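You operate a simulated robot arm through the tools that you are given. There is no shell and no other tool.

Carry out the task below with a simulated robot arm. There is one attempt and no reset: what you move stays moved.

JOB
Swap the short key in the keyed shaft for the long key.
Fine: stand the short key on the steel top, lay a patch of grease beside the keyway with the yellow brush, brush back in its cup, then seat the long key down in the keyway. Set down upright: short key, yellow brush. A coat counts when it lies all over at full strength: go over it till it gets no stronger.
Where things are to end (x, y in the base frame): short key within 0.06 m of [0.72, 0.67].

Only the result counts: the job must be done as asked and must still hold three seconds after the hand-in. Knocking over, shifting, dropping, spilling or breaking anything else fails it.

ROBOT AND FRAMES
A 7-joint arm with a two-finger parallel gripper, fixed in place. Base frame: the origin is at the foot of the arm, x ahead of it, y to its left, z up; the work surface is at about z = 0.8. Lengths are in m, angles in degrees, forces in N, time in s.
Its first joint turns from -149.0 to 149.0 degrees. Payload 3.43 kg.
Tool frame: the origin (TCP) lies between the finger pads and is the grasp point; the fingertips stand 0.03 m ahead of it; z points along the fingers, y is the line along which they close. Largest opening 0.094 m; finger width 0.028, thickness 0.01; the body of the gripper, 0.05 by 0.096 m, starts 0.055 m behind the TCP.
Orientation is that of the tool frame in the base frame, as [roll, pitch, yaw] about the fixed x, y, z axes, in that order (R = Rz(yaw) Ry(pitch) Rx(roll)). With the fingers straight down and closing along the base's y, the tool's x points along the base's -x, its y along +y and its z along -z.

CONTROLS
- The arm moves only by the tool send_rows. Its argument "rows" is a list of rows, each an object of numbers (a shift or turn left out is 0, a gripper value left out holds the last): "x", "y", "z": the shift along the tool's x, y, z in m; "wx", "wy", "wz": the turn, a rotation vector about the tool's x, y, z in degrees; "fingers": the closure in counts, from 0 (fully open) to 255 (shut). In form: [{"x": .., "y": .., "z": .., "wx": .., "wy": .., "wz": .., "fingers": ..}, ...]. A call has 1 to 20 rows; each row shifts and turns the commanded pose from where the row before left it, along the tool's axes as they then stand. Each row takes 0.2 s and may step no farther than 0.05 m and 8.6 degrees from the row before; otherwise, or with a gripper value out of range, the whole call is refused. A pose out of reach is approached as far as the arm can. The call stops where the force on the tool passes 90 N (or 10 N more than at its start, if that is more) or the arm is blocked; 0.2 s more then pass. Each finger travels about 0.045 m/s and halts on what it meets, pressing with about 28 N; the grip force reading is that of the motor and also rises with nothing between the fingers. The clock runs only during rows and for 0.2 s after the last one: add rows that do not move to give the fingers time. It gives the time, the measured TCP pose, the force on the tool (base axes), the opening and the grip force at its end, in the units of the frame above (readings bear some noise), with the torque about the TCP (base axes, N m) and any sound that the robot's microphone picked up.
- Cameras (640 x 400 px; columns grow to the right, rows downward): "scene" is fixed at [0.3982, -0.6499, 1.6474]; the picture's right is [1.00, -0.07, 0.00], its down [-0.02, -0.32, -0.95] and it looks along [0.07, 0.94, -0.32] (base axes); focal length 309 px, centre (320, 200). "wrist" rides on the gripper at [0.076, 0.014, -0.103] in the tool frame; the picture's right is [-0.18, 0.98, 0.00], its down [-0.75, -0.14, -0.64] and it looks along [-0.63, -0.12, 0.77] (tool axes); focal length 243 px, centre (320, 200). There is no depth. A picture from a camera that has moved, and an enlarged one, comes with that camera's place and axes in the base frame and with its lens.
- camera(camera): a new picture of that camera. It takes no simulated time.
- inspect(camera, box): a new picture of the part [left, top, right, bottom] of that camera's present view, enlarged. It takes no simulated time.
- job_done(): hands the job in; it is judged then, once.

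Places have to be worked out from the pictures, the camera data and where the tool is seen. Open the gripper and draw the arm clear of the work before you hand the job in, unless the task says otherwise.

The tools are called after "Emit:" as a command line: name --argument value ..., lists and objects as JSON in quotes. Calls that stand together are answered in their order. send_rows: Moves the arm, as the interface text tells. Its arguments: {"type":"object","properties":{"rows":{"type":"array"}},"required":["rows"]} The other tools are called the same way: camera (camera) takes a picture; inspect (camera, box) takes an enlarged picture of a part of a camera's view; job_done () hands the job in.

At the start:

```text
t: 0.0
position: [0.3576, 0.9216, 1.24]
tool_rot: [180.0, 0.0, -180.0]
ft_force: [0.0, -0.3, -0.2]
ft_torque: [-0.01, 0.01, -0.02]
width: 0.094
grip_force: 0.1
```

scene: 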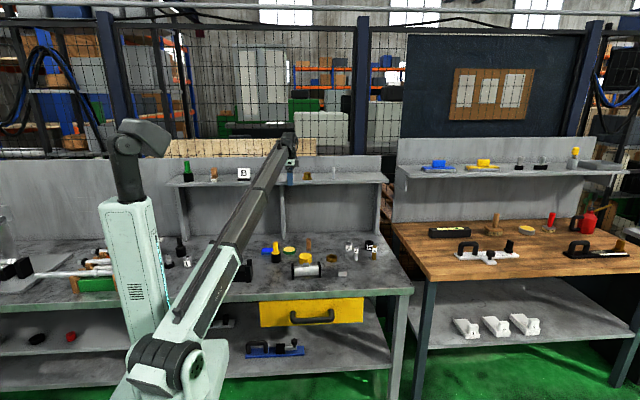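
wrist: 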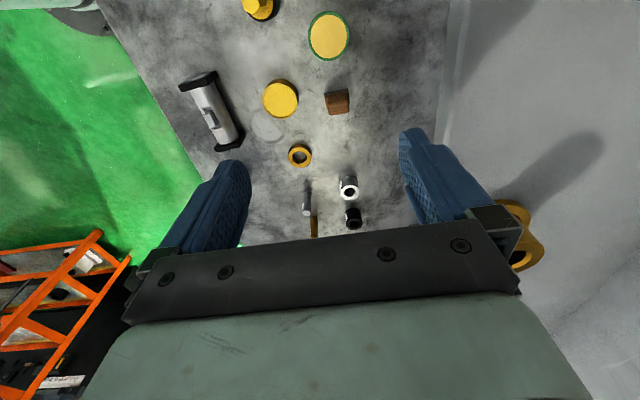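

I start by enlarging the bench area in both cameras to identify the shaft, keys and brush.

Emit:
inspect --camera "scene" --box '[230, 220, 400, 300]'

Emit:
inspect --camera "scene" --box '[150, 120, 400, 280]'

Emit:
inspect --camera "wrist" --box '[150, 0, 450, 240]'

```text
3.76 times, centred on (315, 260) of scene
camera zoom: at [0.3982, -0.6499, 1.6474], right [1.0, -0.07, 0.0], down [-0.02, -0.32, -0.95], along [0.07, 0.94, -0.32], focal length 1164 px, centre (339, -26)
```

zoom: 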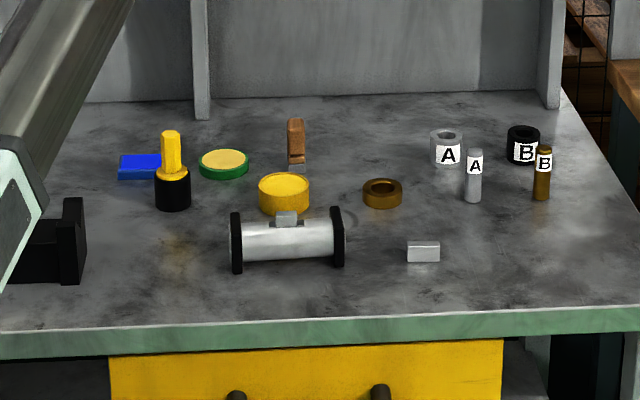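

```text
2.50 times, centred on (275, 200) of scene
camera zoom: at [0.3982, -0.6499, 1.6474], right [1.0, -0.07, 0.0], down [-0.02, -0.32, -0.95], along [0.07, 0.94, -0.32], focal length 773 px, centre (432, 200)
```

zoom: 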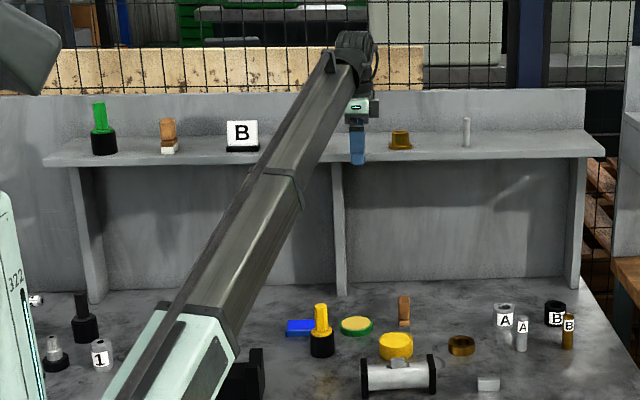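

```text
1.67 times, centred on (300, 120) of wrist
camera zoom: at [0.2821, 0.9352, 1.3416], right [0.18, 0.98, 0.0], down [0.75, -0.14, 0.64], along [0.63, -0.12, -0.77], focal length 404 px, centre (353, 333)
```

zoom: 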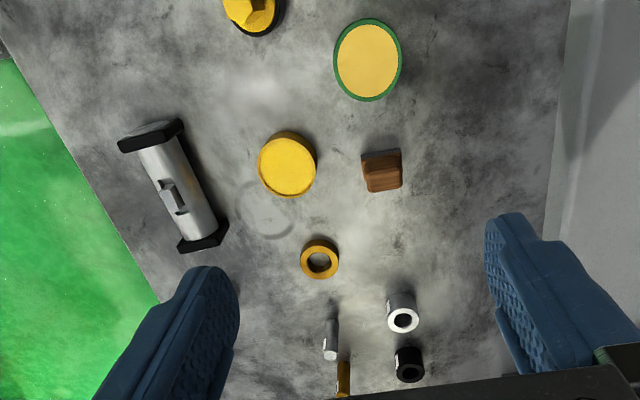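

The shaft with the short key is near (0.43, 0.66), the probable long key lies near (0.61, 0.66), and the yellow brush stands in a black cup to the left. I move the arm over the shaft for a close view.

Emit:
send_rows --rows '[{"y": -0.045}, {"y": -0.045}, {"y": -0.045, "z": 0.02}, {"y": -0.045, "z": 0.02}, {"y": -0.045, "z": 0.03}, {"y": -0.045, "z": 0.03}, {"z": 0.03}, {}]'

Emit:
camera --camera "wrist"

Emit:
camera --camera "scene"

```text
refused: row 5 steps farther than a row can; nothing moved
```

```text
taken
camera wrist: at [0.2821, 0.9352, 1.3416], right [0.18, 0.98, 0.0], down [0.75, -0.14, 0.64], along [0.63, -0.12, -0.77], focal length 243 px, centre (320, 200)
```

wrist: 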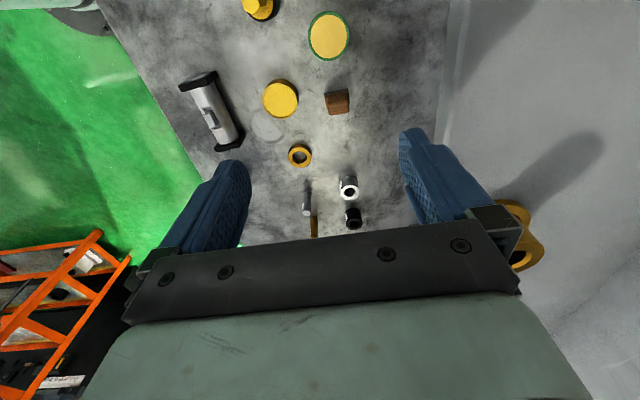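

```text
taken
```

scene: 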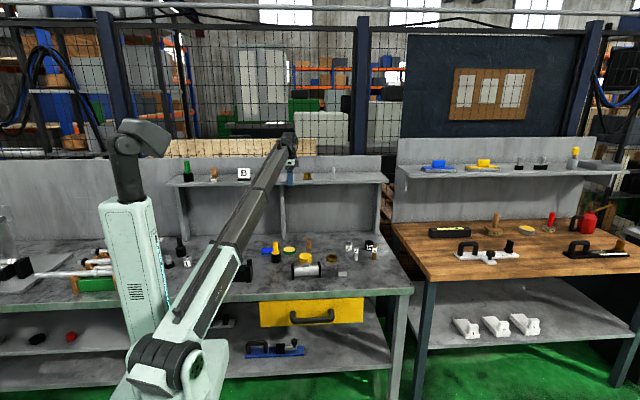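

The step was slightly too long, so I resend it with smaller steps.

Emit:
send_rows --rows '[{"y": -0.04}, {"y": -0.04}, {"y": -0.04, "z": 0.02}, {"y": -0.04, "z": 0.02}, {"y": -0.04, "z": 0.02}, {"y": -0.04, "z": 0.02}, {"y": -0.02, "z": 0.03}, {"z": 0.03}, {}]'

Emit:
camera --camera "wrist"

Emit:
camera --camera "scene"

```text
t: 2.0
position: [0.3585, 0.6655, 1.0916]
tool_rot: [-180.0, 0.0, 180.0]
ft_force: [-0.6, -0.7, -1.0]
ft_torque: [-0.01, -0.02, 0.02]
width: 0.094
grip_force: 0.2
out of reach, approached as far as the arm can: row 2
```

```text
taken
camera wrist: at [0.2822, 0.6791, 1.1937], right [0.18, 0.98, 0.0], down [0.75, -0.14, 0.64], along [0.63, -0.12, -0.77], focal length 243 px, centre (320, 200)
```

wrist: 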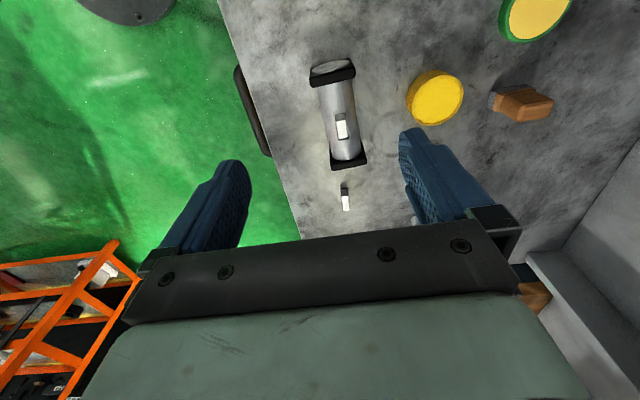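

```text
taken
```

scene: 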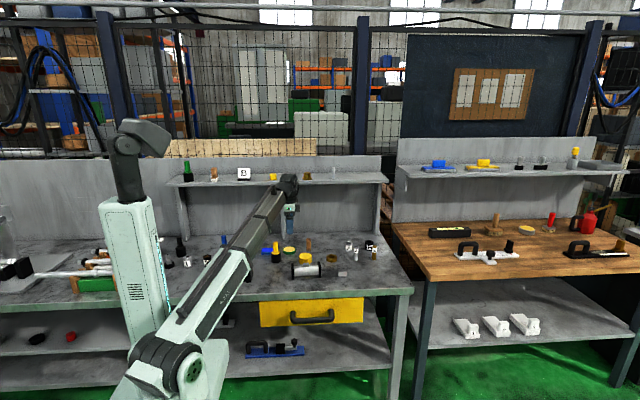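

The view is clear; I enlarge the shaft region and the surrounding items.

Emit:
inspect --camera "wrist" --box '[270, 40, 410, 220]'

Emit:
inspect --camera "scene" --box '[240, 225, 360, 290]'

Emit:
inspect --camera "scene" --box '[60, 210, 260, 310]'

Emit:
inspect --camera "scene" --box '[160, 140, 400, 260]'

```text
2.22 times, centred on (340, 130) of wrist
camera zoom: at [0.2822, 0.6791, 1.1937], right [0.18, 0.98, 0.0], down [0.75, -0.14, 0.64], along [0.63, -0.12, -0.77], focal length 539 px, centre (276, 356)
```

zoom: 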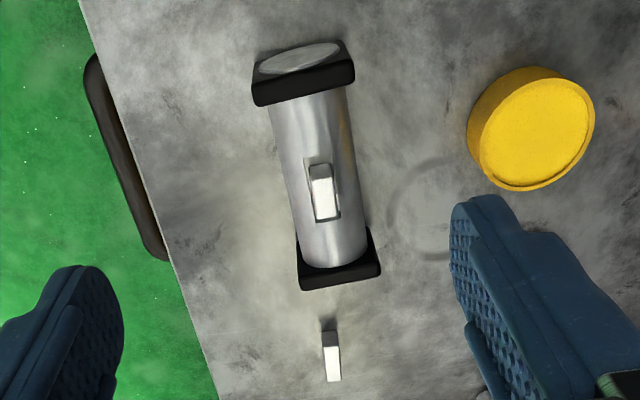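

```text
5.33 times, centred on (300, 258) of scene
camera zoom: at [0.3982, -0.6499, 1.6474], right [1.0, -0.07, 0.0], down [-0.02, -0.32, -0.95], along [0.07, 0.94, -0.32], focal length 1649 px, centre (427, -107)
```

zoom: 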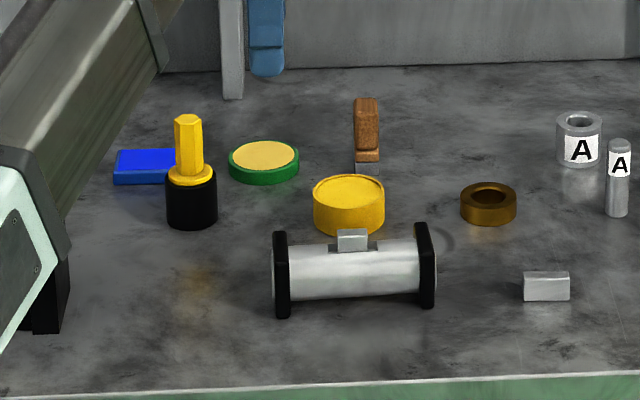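

```text
3.20 times, centred on (160, 260) of scene
camera zoom: at [0.3982, -0.6499, 1.6474], right [1.0, -0.07, 0.0], down [-0.02, -0.32, -0.95], along [0.07, 0.94, -0.32], focal length 989 px, centre (832, 8)
```

zoom: 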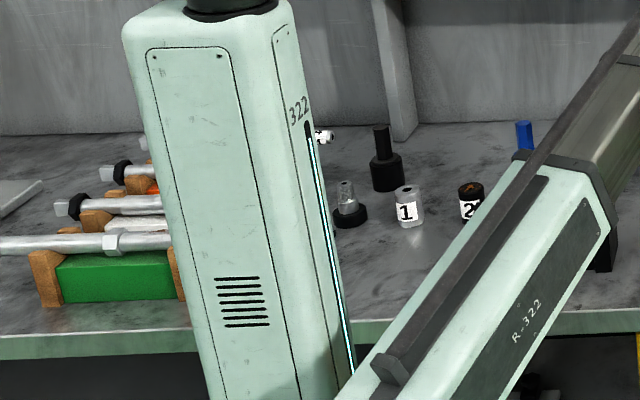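

```text
2.67 times, centred on (280, 200) of scene
camera zoom: at [0.3982, -0.6499, 1.6474], right [1.0, -0.07, 0.0], down [-0.02, -0.32, -0.95], along [0.07, 0.94, -0.32], focal length 824 px, centre (427, 200)
```

zoom: 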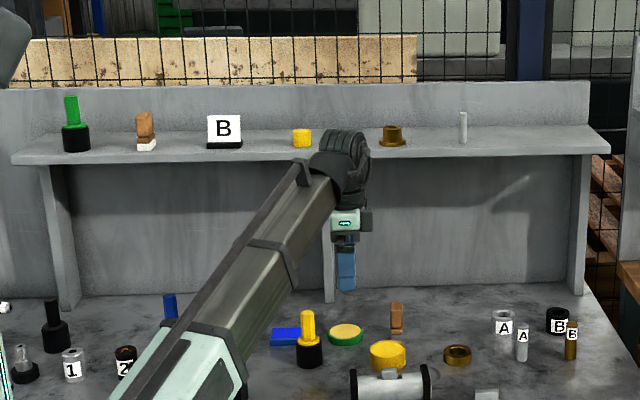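

The shaft has a slot that is longer than the short key; the long key stands near (0.61, 0.66). Now I look at the brush cup and the tins from closer up.

Emit:
send_rows --rows '[{"x": 0.04, "y": 0.02}, {"x": 0.04, "y": 0.02}, {"x": 0.04, "y": 0.02}, {"x": 0.03, "y": 0.02}, {"y": 0.02}, {"y": 0.02}, {}]'

Emit:
camera --camera "wrist"

Emit:
inspect --camera "wrist" --box '[200, 20, 480, 200]'

Emit:
inspect --camera "scene" --box '[150, 225, 310, 310]'

```text
t: 3.6
position: [0.2097, 0.7838, 1.0915]
tool_rot: [-180.0, 0.1, 180.0]
ft_force: [-0.2, 0.4, 0.2]
ft_torque: [0.01, -0.02, 0.01]
width: 0.0937
grip_force: 0.1
```

```text
taken
camera wrist: at [0.1335, 0.7988, 1.1941], right [0.18, 0.98, 0.0], down [0.75, -0.14, 0.64], along [0.63, -0.12, -0.77], focal length 243 px, centre (320, 200)
```

wrist: 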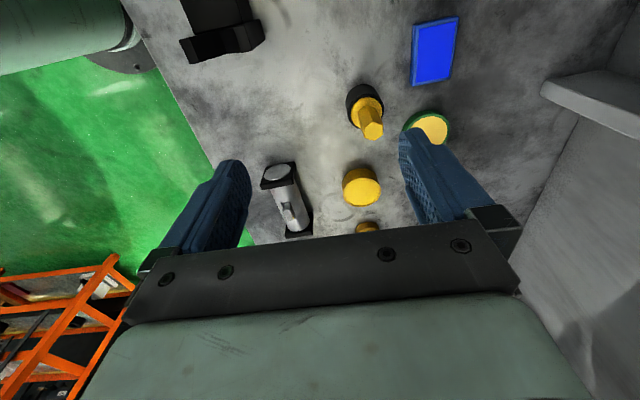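

```text
2.22 times, centred on (340, 110) of wrist
camera zoom: at [0.1335, 0.7988, 1.1941], right [0.18, 0.98, 0.0], down [0.75, -0.14, 0.64], along [0.63, -0.12, -0.77], focal length 539 px, centre (276, 400)
```

zoom: 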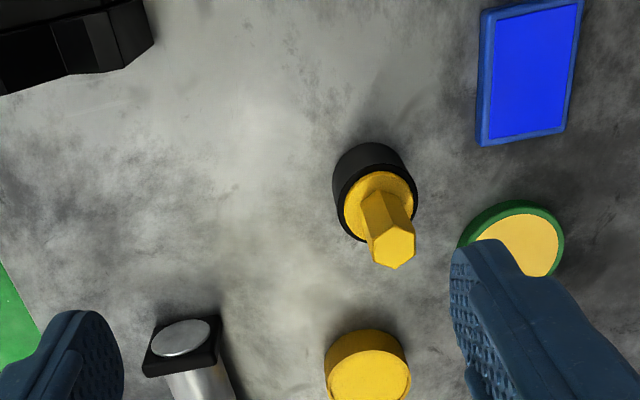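

```text
4.00 times, centred on (230, 268) of scene
camera zoom: at [0.3982, -0.6499, 1.6474], right [1.0, -0.07, 0.0], down [-0.02, -0.32, -0.95], along [0.07, 0.94, -0.32], focal length 1237 px, centre (680, -70)
```

zoom: 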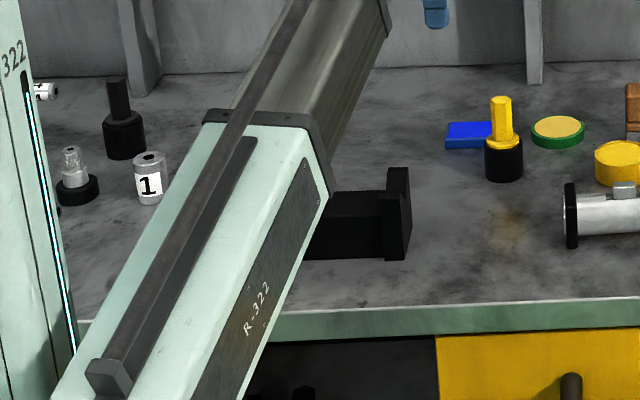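

I triangulate the brush handle top at about (0.272, 0.839, 0.907), cup around 5 cm wide. Next I look at the shaft from closer to find where the grease should go and how the key sits.

Emit:
send_rows --rows '[{"x": -0.03, "y": -0.03}, {"x": -0.03, "y": -0.03}, {"x": -0.03, "y": -0.03}, {"x": -0.03, "y": -0.03, "z": 0.02}, {"x": -0.025, "z": 0.04}, {"z": 0.04}, {}]'

Emit:
camera --camera "wrist"

Emit:
inspect --camera "wrist" --box '[250, 20, 410, 220]'

Emit:
inspect --camera "scene" --box '[280, 255, 340, 285]'

```text
t: 5.2
position: [0.3531, 0.664, 0.9938]
tool_rot: [-180.0, 0.0, 180.0]
ft_force: [0.4, -0.4, 0.2]
ft_torque: [0.01, -0.04, 0.02]
width: 0.0939
grip_force: 0.0
```

```text
taken
camera wrist: at [0.2768, 0.6782, 1.0961], right [0.18, 0.98, 0.0], down [0.75, -0.14, 0.64], along [0.63, -0.12, -0.77], focal length 243 px, centre (320, 200)
```

wrist: 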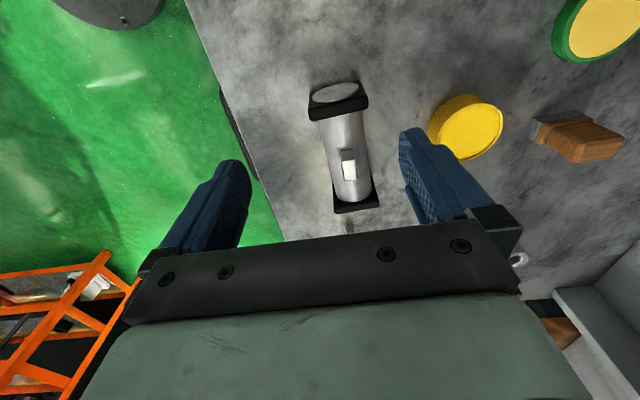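

```text
2.00 times, centred on (330, 120) of wrist
camera zoom: at [0.2768, 0.6782, 1.0961], right [0.18, 0.98, 0.0], down [0.75, -0.14, 0.64], along [0.63, -0.12, -0.77], focal length 485 px, centre (300, 360)
```

zoom: 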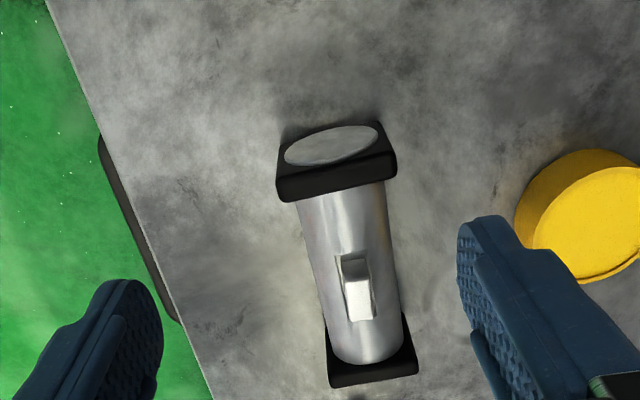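

```text
10.67 times, centred on (310, 270) of scene
camera zoom: at [0.3982, -0.6499, 1.6474], right [1.0, -0.07, 0.0], down [-0.02, -0.32, -0.95], along [0.07, 0.94, -0.32], focal length 3298 px, centre (427, -547)
```

zoom: 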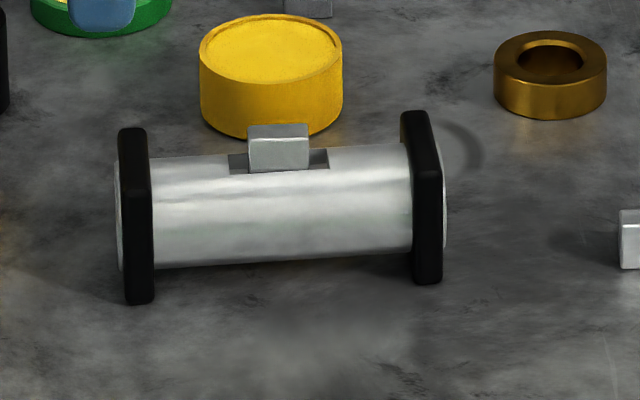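

The short key's top centre triangulates to about (0.430, 0.684, 0.863), sized roughly 27 x 13 mm and standing about 16 mm proud; the shaft is yawed by about 3°. I enlarge further to refine this and look for any grease mark.

Emit:
inspect --camera "wrist" --box '[300, 70, 390, 220]'

Emit:
inspect --camera "wrist" --box '[325, 135, 375, 185]'

```text
2.67 times, centred on (345, 145) of wrist
camera zoom: at [0.2768, 0.6782, 1.0961], right [0.18, 0.98, 0.0], down [0.75, -0.14, 0.64], along [0.63, -0.12, -0.77], focal length 647 px, centre (253, 347)
```

zoom: 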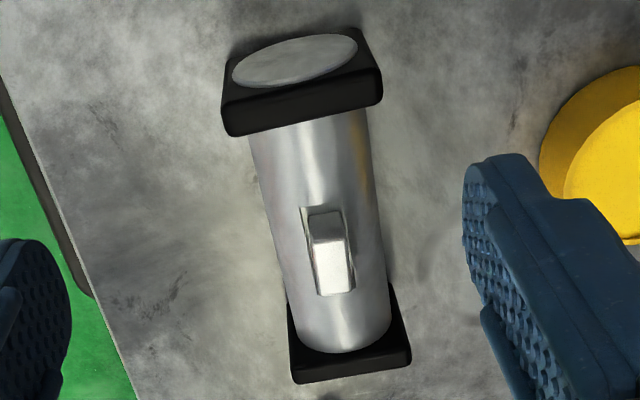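

```text
8.00 times, centred on (350, 160) of wrist
camera zoom: at [0.2768, 0.6782, 1.0961], right [0.18, 0.98, 0.0], down [0.75, -0.14, 0.64], along [0.63, -0.12, -0.77], focal length 1941 px, centre (80, 520)
```

zoom: 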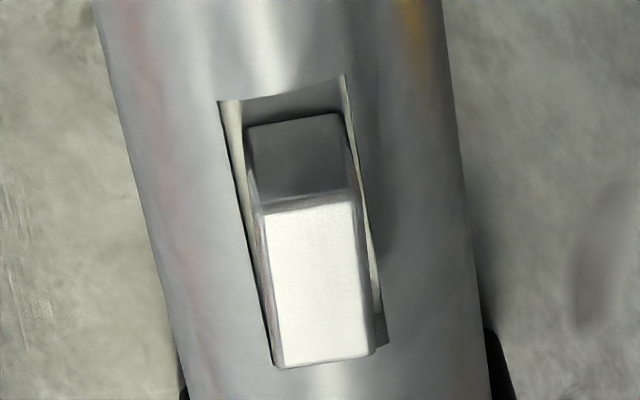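

The slot spans x≈0.408–0.455, centred near (0.432, 0.683), yaw about +2.7°, with roughly 2 mm clearance per side. I move above the key, aligned to it, and check.

Emit:
send_rows --rows '[{"x": -0.04, "y": 0.01}, {"x": -0.038, "y": 0.009}, {"wz": -2.7}, {"z": 0.03}, {"z": 0.03}, {}]'

Emit:
camera --camera "wrist"

Emit:
inspect --camera "scene" --box '[275, 240, 345, 285]'

Emit:
inspect --camera "wrist" --box '[230, 70, 430, 220]'

```text
t: 6.6
position: [0.4288, 0.6831, 0.9317]
tool_rot: [-179.9, 0.0, -177.3]
ft_force: [0.6, 0.0, 0.1]
ft_torque: [0.01, -0.01, -0.02]
width: 0.094
grip_force: 0.2
```

```text
taken
camera wrist: at [0.3537, 0.6934, 1.0345], right [0.14, 0.99, 0.0], down [0.76, -0.11, 0.64], along [0.64, -0.09, -0.77], focal length 243 px, centre (320, 200)
```

wrist: 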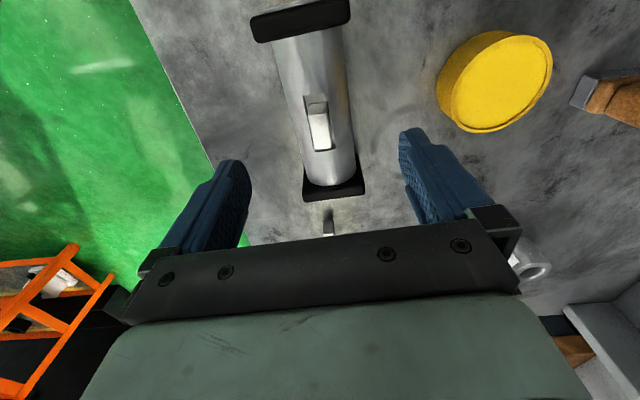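

```text
8.89 times, centred on (310, 262) of scene
camera zoom: at [0.3982, -0.6499, 1.6474], right [1.0, -0.07, 0.0], down [-0.02, -0.32, -0.95], along [0.07, 0.94, -0.32], focal length 2748 px, centre (409, -356)
```

zoom: 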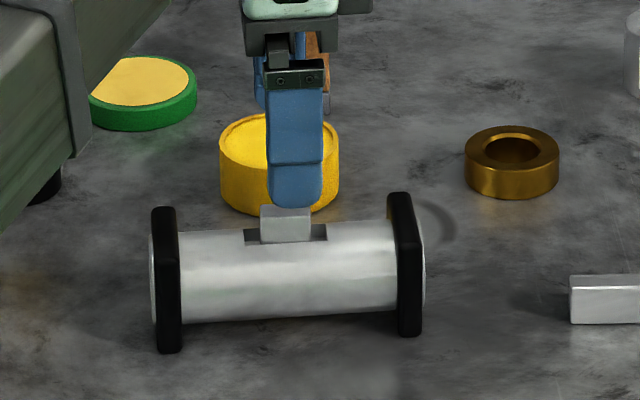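

```text
2.67 times, centred on (330, 145) of wrist
camera zoom: at [0.3537, 0.6934, 1.0345], right [0.14, 0.99, 0.0], down [0.76, -0.11, 0.64], along [0.64, -0.09, -0.77], focal length 647 px, centre (293, 347)
```

zoom: 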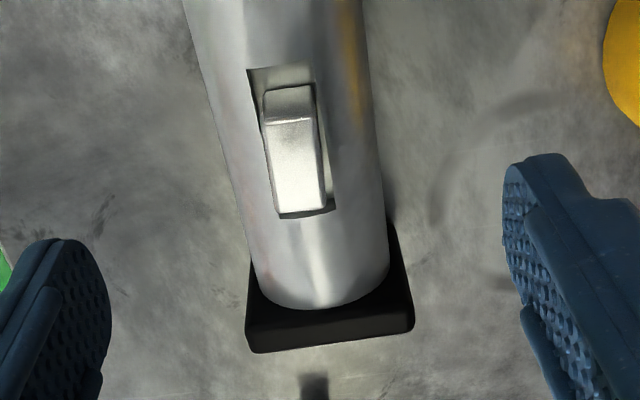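

The key re-measures to (0.431, 0.683), matching the tool position. I lower so the fingertips are a few mm above the shaft crown and close on the key.

Emit:
send_rows --rows '[{"x": -0.002, "z": 0.025}, {"z": 0.025}, {}, {"fingers": 255}, {}, {}, {}, {}, {}, {}]'

Emit:
inspect --camera "scene" --box '[275, 240, 345, 285]'

```text
t: 8.8
position: [0.4352, 0.6831, 0.8825]
tool_rot: [180.0, 0.0, -177.4]
ft_force: [0.5, 0.7, 2.7]
ft_torque: [-0.03, 0.07, -0.01]
width: 0.014
grip_force: 28.4
```

```text
8.89 times, centred on (310, 262) of scene
camera zoom: at [0.3982, -0.6499, 1.6474], right [1.0, -0.07, 0.0], down [-0.02, -0.32, -0.95], along [0.07, 0.94, -0.32], focal length 2748 px, centre (409, -356)
```

zoom: 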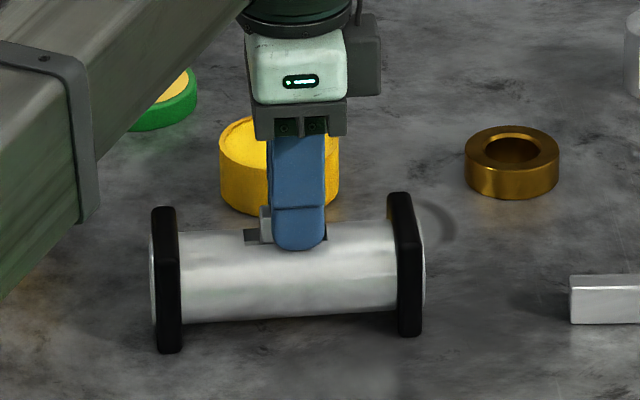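

Grip is on: width 14 mm, 28 N, little side load; the fingers sit about 4 mm towards +x of the key's centre, which is acceptable. I lift straight up and check.

Emit:
send_rows --rows '[{"z": -0.01}, {"z": -0.01}, {"z": -0.02}, {"z": -0.03}, {"z": -0.03}, {}]'

Emit:
inspect --camera "scene" --box '[275, 225, 345, 285]'

Emit:
inspect --camera "wrist" --box '[230, 20, 430, 240]'

```text
t: 10.2
position: [0.4326, 0.6826, 0.9815]
tool_rot: [-180.0, 0.0, -177.3]
ft_force: [0.6, -1.5, -1.0]
ft_torque: [0.0, 0.0, 0.0]
width: 0.0141
grip_force: 27.6
```

```text
6.67 times, centred on (310, 255) of scene
camera zoom: at [0.3982, -0.6499, 1.6474], right [1.0, -0.07, 0.0], down [-0.02, -0.32, -0.95], along [0.07, 0.94, -0.32], focal length 2061 px, centre (387, -167)
```

zoom: 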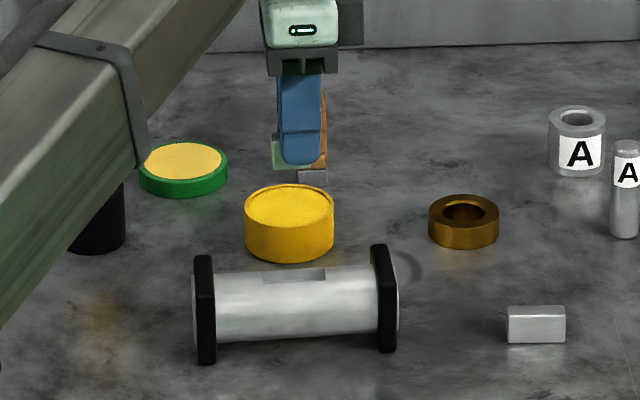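

```text
1.82 times, centred on (330, 130) of wrist
camera zoom: at [0.3572, 0.6939, 1.0843], right [0.14, 0.99, 0.0], down [0.76, -0.11, 0.64], along [0.64, -0.09, -0.77], focal length 441 px, centre (302, 327)
```

zoom: 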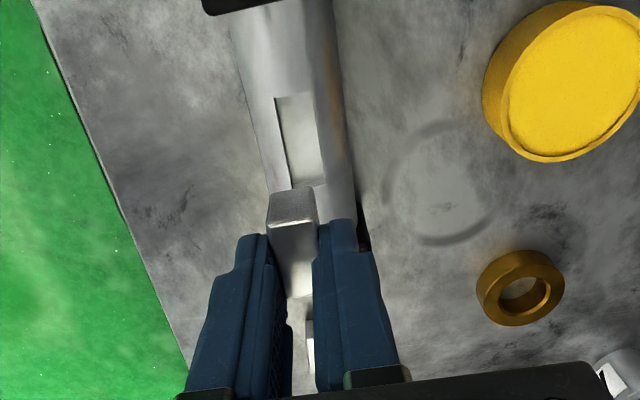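

The key is out and held. I zoom in to see how far its bottom hangs below the fingertips.

Emit:
inspect --camera "scene" --box '[295, 235, 325, 255]'

Emit:
inspect --camera "wrist" --box '[280, 60, 360, 160]'

```text
16.00 times, centred on (310, 245) of scene
camera zoom: at [0.3982, -0.6499, 1.6474], right [1.0, -0.07, 0.0], down [-0.02, -0.32, -0.95], along [0.07, 0.94, -0.32], focal length 4947 px, centre (480, -520)
```

zoom: 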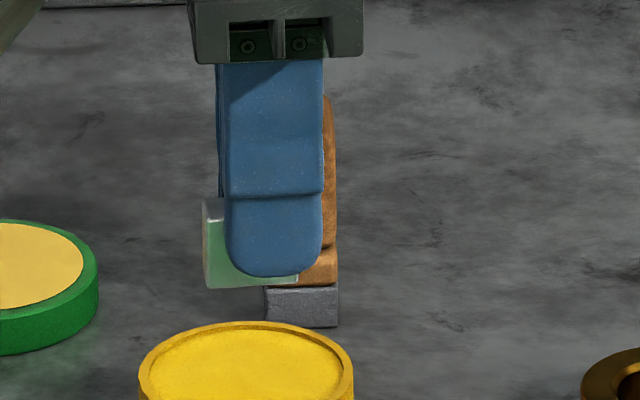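

```text
4.00 times, centred on (320, 110) of wrist
camera zoom: at [0.3572, 0.6939, 1.0843], right [0.14, 0.99, 0.0], down [0.76, -0.11, 0.64], along [0.64, -0.09, -0.77], focal length 970 px, centre (320, 560)
```

zoom: 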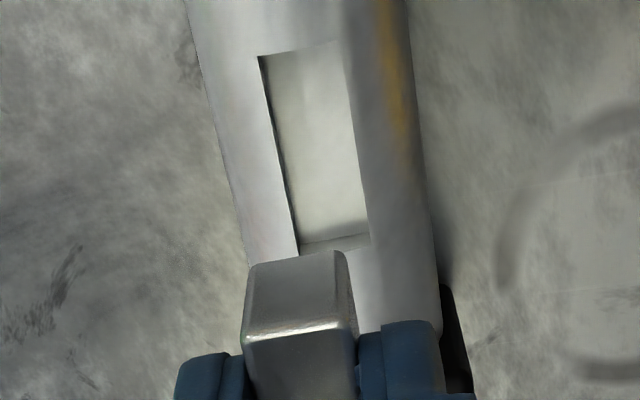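

Key hangs about 40 mm below the TCP (10 mm below the fingertips). I carry it to about (0.70, 0.655), inside the allowed circle and within reach.

Emit:
send_rows --rows '[{"x": -0.038, "y": -0.0057}, {"x": -0.038, "y": -0.0057}, {"x": -0.038, "y": -0.0057}, {"x": -0.038, "y": -0.0057}, {"x": -0.038, "y": -0.0057}, {"x": -0.038, "y": -0.0057}, {"x": -0.038, "y": -0.0057}, {"z": 0.04}, {"z": 0.04}, {}]'

Emit:
camera --camera "scene"

Emit:
inspect --camera "scene" --box '[310, 230, 410, 300]'

```text
t: 12.4
position: [0.7001, 0.6557, 0.9022]
tool_rot: [179.9, 0.0, -177.3]
ft_force: [0.4, 0.1, -1.3]
ft_torque: [0.0, 0.0, -0.01]
width: 0.0142
grip_force: 27.5
```

```text
taken
```

scene: 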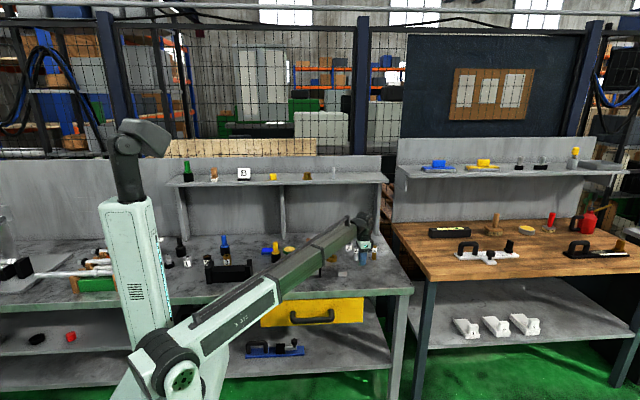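

```text
5.71 times, centred on (360, 265) of scene
camera zoom: at [0.3982, -0.6499, 1.6474], right [1.0, -0.07, 0.0], down [-0.02, -0.32, -0.95], along [0.07, 0.94, -0.32], focal length 1767 px, centre (91, -171)
```

zoom: 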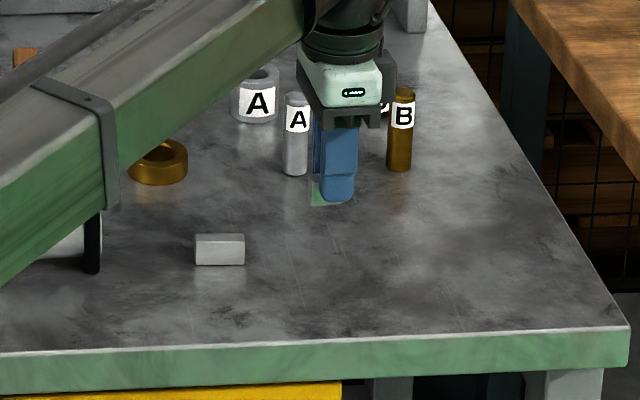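

The key is at (0.700, 0.656). I lower it to just above the top and read the force.

Emit:
send_rows --rows '[{"z": 0.03}, {"z": 0.02}, {"z": 0.006}, {}]'

Emit:
inspect --camera "scene" --box '[350, 250, 390, 280]'

```text
t: 13.4
position: [0.7, 0.656, 0.8468]
tool_rot: [179.9, 0.0, -177.3]
ft_force: [-0.1, 0.1, -0.7]
ft_torque: [-0.01, -0.01, 0.0]
width: 0.0142
grip_force: 27.5
```

```text
13.33 times, centred on (370, 265) of scene
camera zoom: at [0.3982, -0.6499, 1.6474], right [1.0, -0.07, 0.0], down [-0.02, -0.32, -0.95], along [0.07, 0.94, -0.32], focal length 4123 px, centre (-347, -667)
```

zoom: 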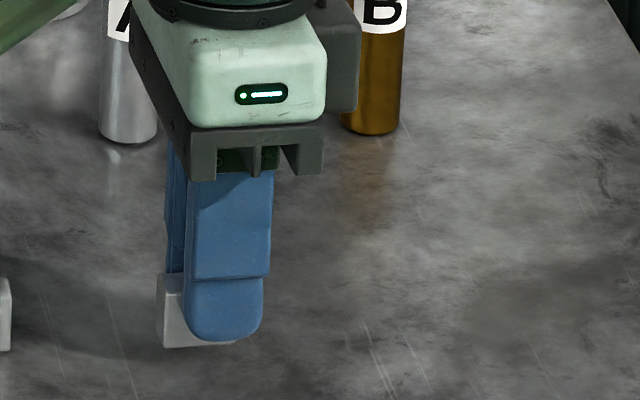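

No contact yet. I go down in 2 mm steps until the force shows the key on the top.

Emit:
send_rows --rows '[{"z": 0.002}, {"z": 0.002}, {}]'

```text
t: 14.2
position: [0.7018, 0.6556, 0.8423]
tool_rot: [-179.9, 0.0, -177.3]
ft_force: [-0.6, -0.9, 0.2]
ft_torque: [-0.01, 0.01, 0.03]
width: 0.0144
grip_force: 27.8
```

Still free; two more small steps.

Emit:
send_rows --rows '[{"z": 0.002}, {"z": 0.001}, {}]'

```text
t: 15.0
position: [0.702, 0.6554, 0.8397]
tool_rot: [180.0, 0.0, -177.3]
ft_force: [-0.3, -0.7, -1.9]
ft_torque: [0.0, 0.01, 0.0]
width: 0.0142
grip_force: 28.7
```

No clear contact yet; another few millimetres in steps.

Emit:
send_rows --rows '[{"z": 0.001}, {"z": 0.001}, {}]'

Emit:
inspect --camera "scene" --box '[350, 250, 390, 280]'

```text
t: 15.8
position: [0.701, 0.6552, 0.838]
tool_rot: [-180.0, 0.0, -177.2]
ft_force: [0.2, -0.3, 1.4]
ft_torque: [0.01, 0.02, -0.01]
width: 0.014
grip_force: 28.0
```

```text
13.33 times, centred on (370, 265) of scene
camera zoom: at [0.3982, -0.6499, 1.6474], right [1.0, -0.07, 0.0], down [-0.02, -0.32, -0.95], along [0.07, 0.94, -0.32], focal length 4123 px, centre (-347, -667)
```

zoom: 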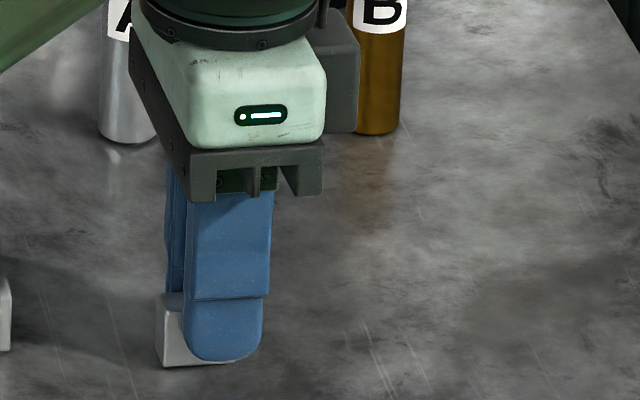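

Almost touching (about 1.4 N, could be noise); I step another 2 mm.

Emit:
send_rows --rows '[{"z": 0.001}, {}]'

Emit:
send_rows --rows '[{"z": 0.001}, {}]'

```text
t: 16.4
position: [0.7012, 0.6569, 0.8379]
tool_rot: [180.0, 0.2, -177.2]
ft_force: [2.3, 0.1, 15.2]
ft_torque: [-0.01, 0.13, -0.03]
width: 0.0141
grip_force: 28.2
```

```text
t: 17.0
position: [0.7022, 0.6547, 0.8357]
tool_rot: [179.8, 0.0, -177.3]
ft_force: [4.9, 3.6, 22.2]
ft_torque: [0.07, -0.02, -0.01]
width: 0.0143
grip_force: 28.2
```

Clear contact (15–22 N) at z≈0.837. I ease up slightly, open the fingers, and rise.

Emit:
send_rows --rows '[{"z": -0.001}, {"fingers": 0}, {}, {}, {}, {}, {}, {"z": -0.02}, {"z": -0.03}, {"z": -0.04}, {"z": -0.04}, {}]'

Emit:
inspect --camera "scene" --box '[330, 240, 410, 290]'

Emit:
camera --camera "wrist"

```text
t: 19.6
position: [0.7006, 0.6542, 0.968]
tool_rot: [-180.0, 0.0, -177.3]
ft_force: [0.1, -0.1, -0.8]
ft_torque: [0.02, 0.04, -0.01]
width: 0.0941
grip_force: 0.1
```

```text
8.00 times, centred on (370, 265) of scene
camera zoom: at [0.3982, -0.6499, 1.6474], right [1.0, -0.07, 0.0], down [-0.02, -0.32, -0.95], along [0.07, 0.94, -0.32], focal length 2474 px, centre (-80, -320)
```

zoom: 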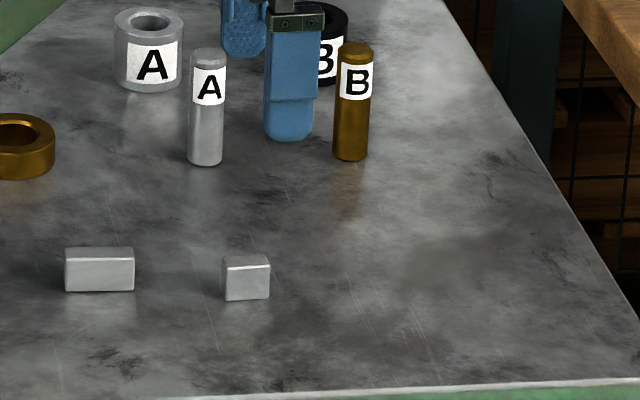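

```text
taken
camera wrist: at [0.6242, 0.6646, 1.0698], right [0.14, 0.99, 0.0], down [0.76, -0.11, 0.64], along [0.64, -0.09, -0.77], focal length 243 px, centre (320, 200)
```

wrist: 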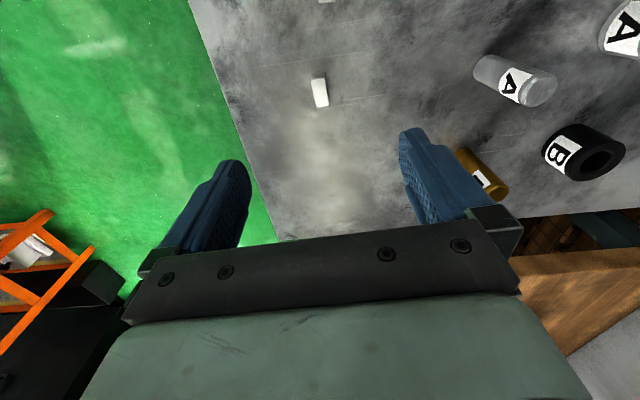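

The short key stands upright at about (0.70, 0.652). I rise and go to the brush cup for a close look at the handle's hexagon orientation.

Emit:
send_rows --rows '[{"z": -0.045}, {"z": -0.04}, {"x": 0.0369, "y": 0.0139}, {"x": 0.0369, "y": 0.0139}, {"x": 0.0369, "y": 0.0139}, {"x": 0.0369, "y": 0.0139}, {"x": 0.0369, "y": 0.0139}, {"x": 0.0369, "y": 0.0139}, {"x": 0.0369, "y": 0.0139}, {"x": 0.0369, "y": 0.0139}, {"x": 0.0369, "y": 0.0139}, {"x": 0.0369, "y": 0.0139}, {"x": 0.0369, "y": 0.0139}, {"x": 0.0369, "y": 0.0139}, {"wz": 2.7}, {}]'

Emit:
camera --camera "wrist"

Emit:
inspect --camera "wrist" --box '[250, 20, 410, 160]'

Emit:
inspect --camera "scene" --box '[255, 225, 325, 275]'

```text
t: 23.0
position: [0.2499, 0.8, 1.0515]
tool_rot: [-180.0, 0.0, -180.0]
ft_force: [0.3, 0.2, -0.3]
ft_torque: [0.01, 0.0, -0.01]
width: 0.094
grip_force: 0.0
```

```text
taken
camera wrist: at [0.1746, 0.8148, 1.1544], right [0.18, 0.98, 0.0], down [0.75, -0.14, 0.64], along [0.63, -0.12, -0.77], focal length 243 px, centre (320, 200)
```

wrist: 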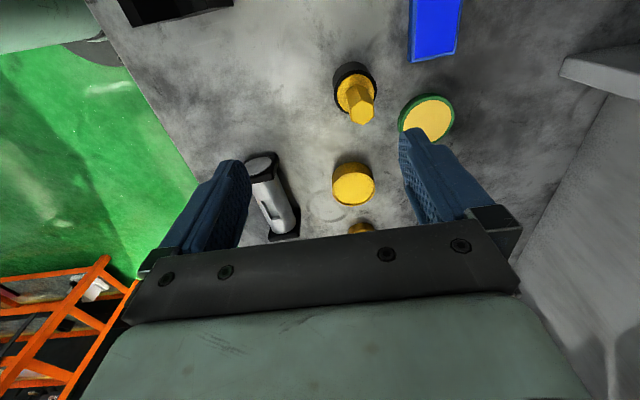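

```text
2.86 times, centred on (330, 90) of wrist
camera zoom: at [0.1746, 0.8148, 1.1544], right [0.18, 0.98, 0.0], down [0.75, -0.14, 0.64], along [0.63, -0.12, -0.77], focal length 693 px, centre (291, 514)
```

zoom: 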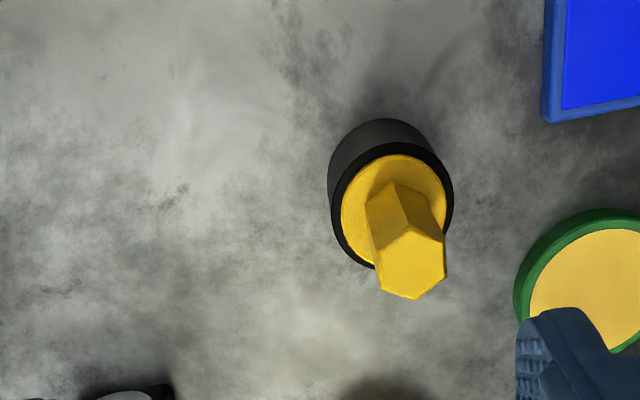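

```text
8.00 times, centred on (290, 250) of scene
camera zoom: at [0.3982, -0.6499, 1.6474], right [1.0, -0.07, 0.0], down [-0.02, -0.32, -0.95], along [0.07, 0.94, -0.32], focal length 2474 px, centre (560, -200)
```

zoom: 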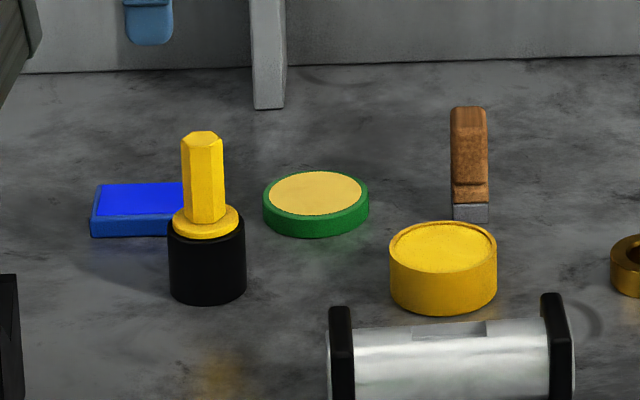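

The hex flats are parallel to x, at y≈0.828 and 0.852, centre (0.271, 0.840), handle z≈0.852–0.907. I move above it, descend to TCP z≈0.892 and grip.

Emit:
send_rows --rows '[{"x": -0.0213, "y": 0.0398}, {"z": 0.04}, {"z": 0.04}, {}]'

Emit:
inspect --camera "wrist" --box '[200, 20, 440, 220]'

Emit:
inspect --camera "scene" --box '[255, 225, 325, 275]'

```text
t: 24.0
position: [0.2723, 0.8392, 0.971]
tool_rot: [180.0, 0.1, 180.0]
ft_force: [-0.5, -0.6, 0.4]
ft_torque: [0.0, 0.02, -0.01]
width: 0.094
grip_force: 0.0
```

```text
2.00 times, centred on (320, 120) of wrist
camera zoom: at [0.1963, 0.8539, 1.0743], right [0.18, 0.98, 0.0], down [0.75, -0.14, 0.64], along [0.63, -0.12, -0.77], focal length 485 px, centre (320, 360)
```

zoom: 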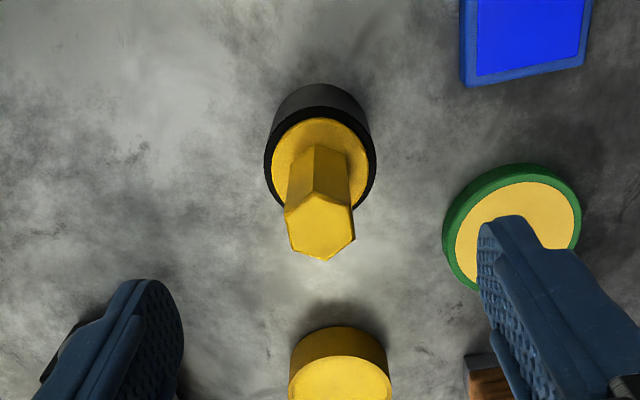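

```text
8.00 times, centred on (290, 250) of scene
camera zoom: at [0.3982, -0.6499, 1.6474], right [1.0, -0.07, 0.0], down [-0.02, -0.32, -0.95], along [0.07, 0.94, -0.32], focal length 2474 px, centre (560, -200)
```

zoom: 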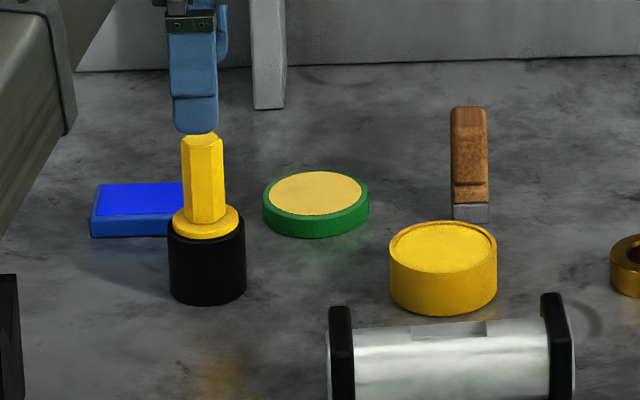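

Centred. I descend to z≈0.892 and close on the handle.

Emit:
send_rows --rows '[{"z": 0.04}, {"z": 0.039}, {}, {"fingers": 255}, {}, {}, {}, {}, {}]'

Emit:
inspect --camera "scene" --box '[255, 225, 325, 275]'

```text
t: 26.0
position: [0.2738, 0.8385, 0.8927]
tool_rot: [179.9, 0.0, -180.0]
ft_force: [-0.8, -0.5, -0.6]
ft_torque: [0.04, 0.01, 0.01]
width: 0.0232
grip_force: 27.7
```

```text
8.00 times, centred on (290, 250) of scene
camera zoom: at [0.3982, -0.6499, 1.6474], right [1.0, -0.07, 0.0], down [-0.02, -0.32, -0.95], along [0.07, 0.94, -0.32], focal length 2474 px, centre (560, -200)
```

zoom: 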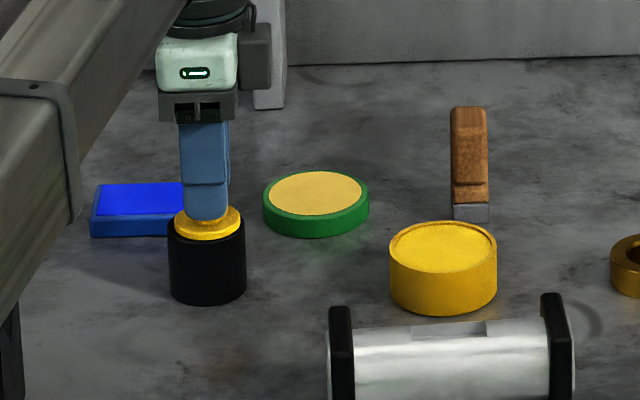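

Handle gripped on the flats (23 mm). I note the pose (0.2725, 0.839, 0.892) for the return and lift straight out.

Emit:
send_rows --rows '[{"z": -0.02}, {"z": -0.03}, {"z": -0.03}, {"z": -0.03}, {}]'

Emit:
inspect --camera "scene" --box '[255, 205, 325, 275]'

Emit:
camera --camera "wrist"

```text
t: 27.2
position: [0.2736, 0.8413, 1.0015]
tool_rot: [-179.9, 0.0, -180.0]
ft_force: [-0.2, 0.0, -1.0]
ft_torque: [0.0, 0.01, 0.04]
width: 0.0232
grip_force: 28.5
```

```text
5.71 times, centred on (290, 240) of scene
camera zoom: at [0.3982, -0.6499, 1.6474], right [1.0, -0.07, 0.0], down [-0.02, -0.32, -0.95], along [0.07, 0.94, -0.32], focal length 1767 px, centre (491, -29)
```

zoom: 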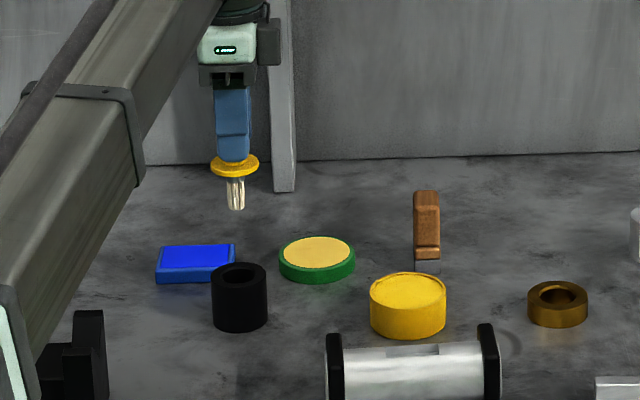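

```text
taken
camera wrist: at [0.1972, 0.8558, 1.104], right [0.18, 0.98, 0.0], down [0.75, -0.14, 0.64], along [0.63, -0.12, -0.77], focal length 243 px, centre (320, 200)
```

wrist: 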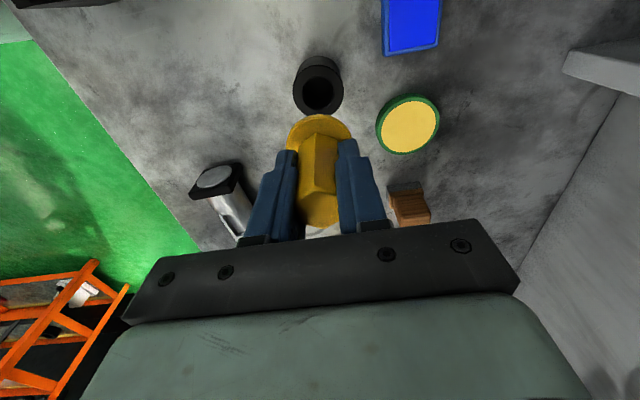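

Emit:
inspect --camera "scene" --box '[275, 230, 295, 245]'

Emit:
inspect --camera "scene" --box '[270, 225, 330, 270]'

```text
16.00 times, centred on (285, 238) of scene
camera zoom: at [0.3982, -0.6499, 1.6474], right [1.0, -0.07, 0.0], down [-0.02, -0.32, -0.95], along [0.07, 0.94, -0.32], focal length 4947 px, centre (880, -400)
```

zoom: 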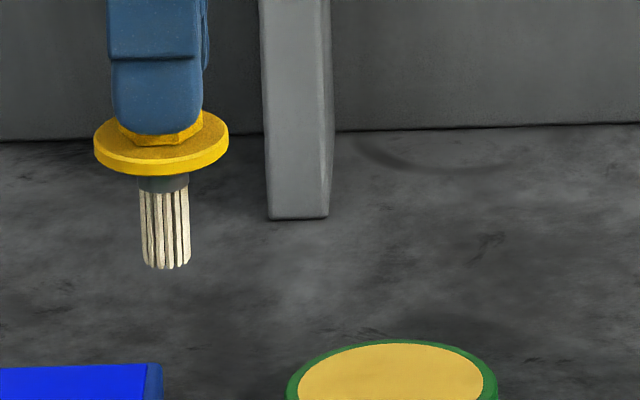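

```text
8.89 times, centred on (300, 248) of scene
camera zoom: at [0.3982, -0.6499, 1.6474], right [1.0, -0.07, 0.0], down [-0.02, -0.32, -0.95], along [0.07, 0.94, -0.32], focal length 2748 px, centre (498, -222)
```

zoom: 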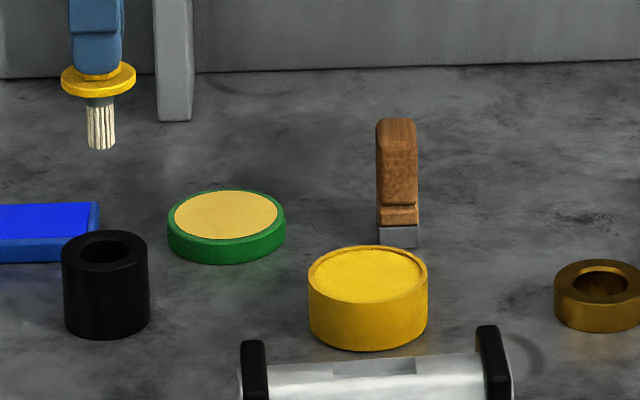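

The brush is out: cream bristles about 15 mm wide, tip roughly 86 mm below the TCP. I carry it over the shaft crown, just above the area next to the slot's +x end, to view first.

Emit:
send_rows --rows '[{"x": -0.0331, "y": -0.0261}, {"x": -0.0331, "y": -0.0261}, {"x": -0.0331, "y": -0.0261}, {"x": -0.0331, "y": -0.0261}, {"x": -0.0331, "y": -0.0261}, {"x": -0.0331, "y": -0.0261}, {"z": 0.03}, {"z": 0.02}, {}]'

Emit:
inspect --camera "scene" --box '[275, 235, 345, 285]'

Emit:
inspect --camera "wrist" --box '[200, 20, 440, 220]'

```text
t: 29.2
position: [0.4713, 0.685, 0.9518]
tool_rot: [-179.9, 0.0, 180.0]
ft_force: [0.6, -0.4, -0.6]
ft_torque: [-0.01, 0.04, 0.0]
width: 0.0232
grip_force: 27.9
```

```text
8.00 times, centred on (310, 260) of scene
camera zoom: at [0.3982, -0.6499, 1.6474], right [1.0, -0.07, 0.0], down [-0.02, -0.32, -0.95], along [0.07, 0.94, -0.32], focal length 2474 px, centre (400, -280)
```

zoom: 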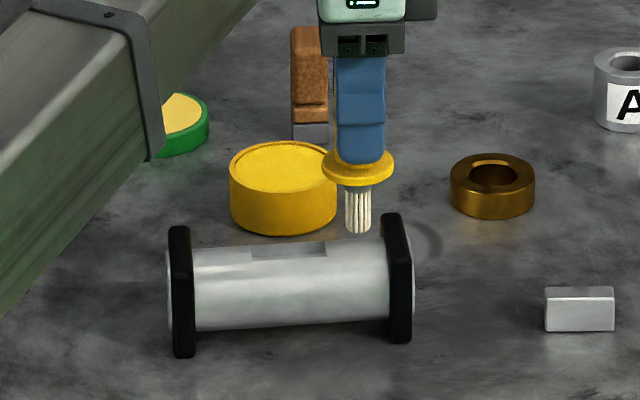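

```text
2.00 times, centred on (320, 120) of wrist
camera zoom: at [0.396, 0.699, 1.0538], right [0.18, 0.98, 0.0], down [0.75, -0.14, 0.64], along [0.63, -0.12, -0.77], focal length 485 px, centre (320, 360)
```

zoom: 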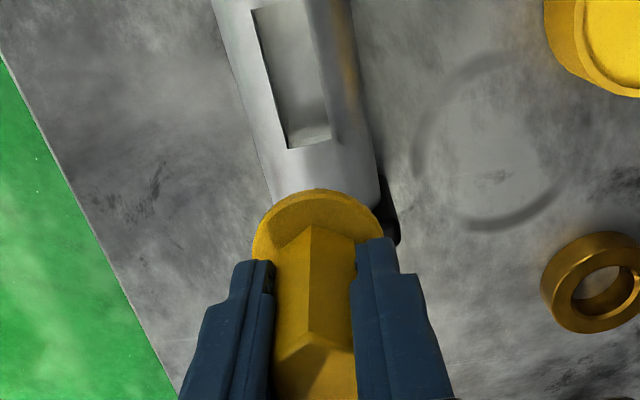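

Tip at z≈0.864, right above the crown between slot end and bracket. I lower in small steps and check for contact.

Emit:
send_rows --rows '[{"z": 0.006}, {"z": 0.006}, {"z": 0.002}, {"z": 0.002}, {}]'

Emit:
inspect --camera "scene" --box '[285, 245, 345, 285]'

```text
t: 30.4
position: [0.4709, 0.6848, 0.9392]
tool_rot: [180.0, 0.2, -179.9]
ft_force: [2.8, 0.9, 30.2]
ft_torque: [0.13, -0.04, 0.01]
width: 0.0235
grip_force: 28.0
```

```text
10.00 times, centred on (315, 265) of scene
camera zoom: at [0.3982, -0.6499, 1.6474], right [1.0, -0.07, 0.0], down [-0.02, -0.32, -0.95], along [0.07, 0.94, -0.32], focal length 3092 px, centre (370, -450)
```

zoom: 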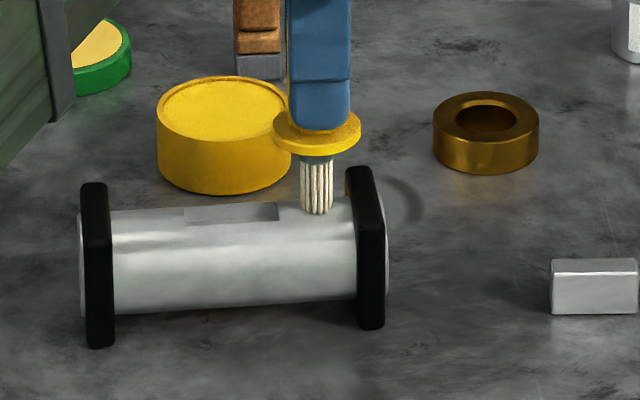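

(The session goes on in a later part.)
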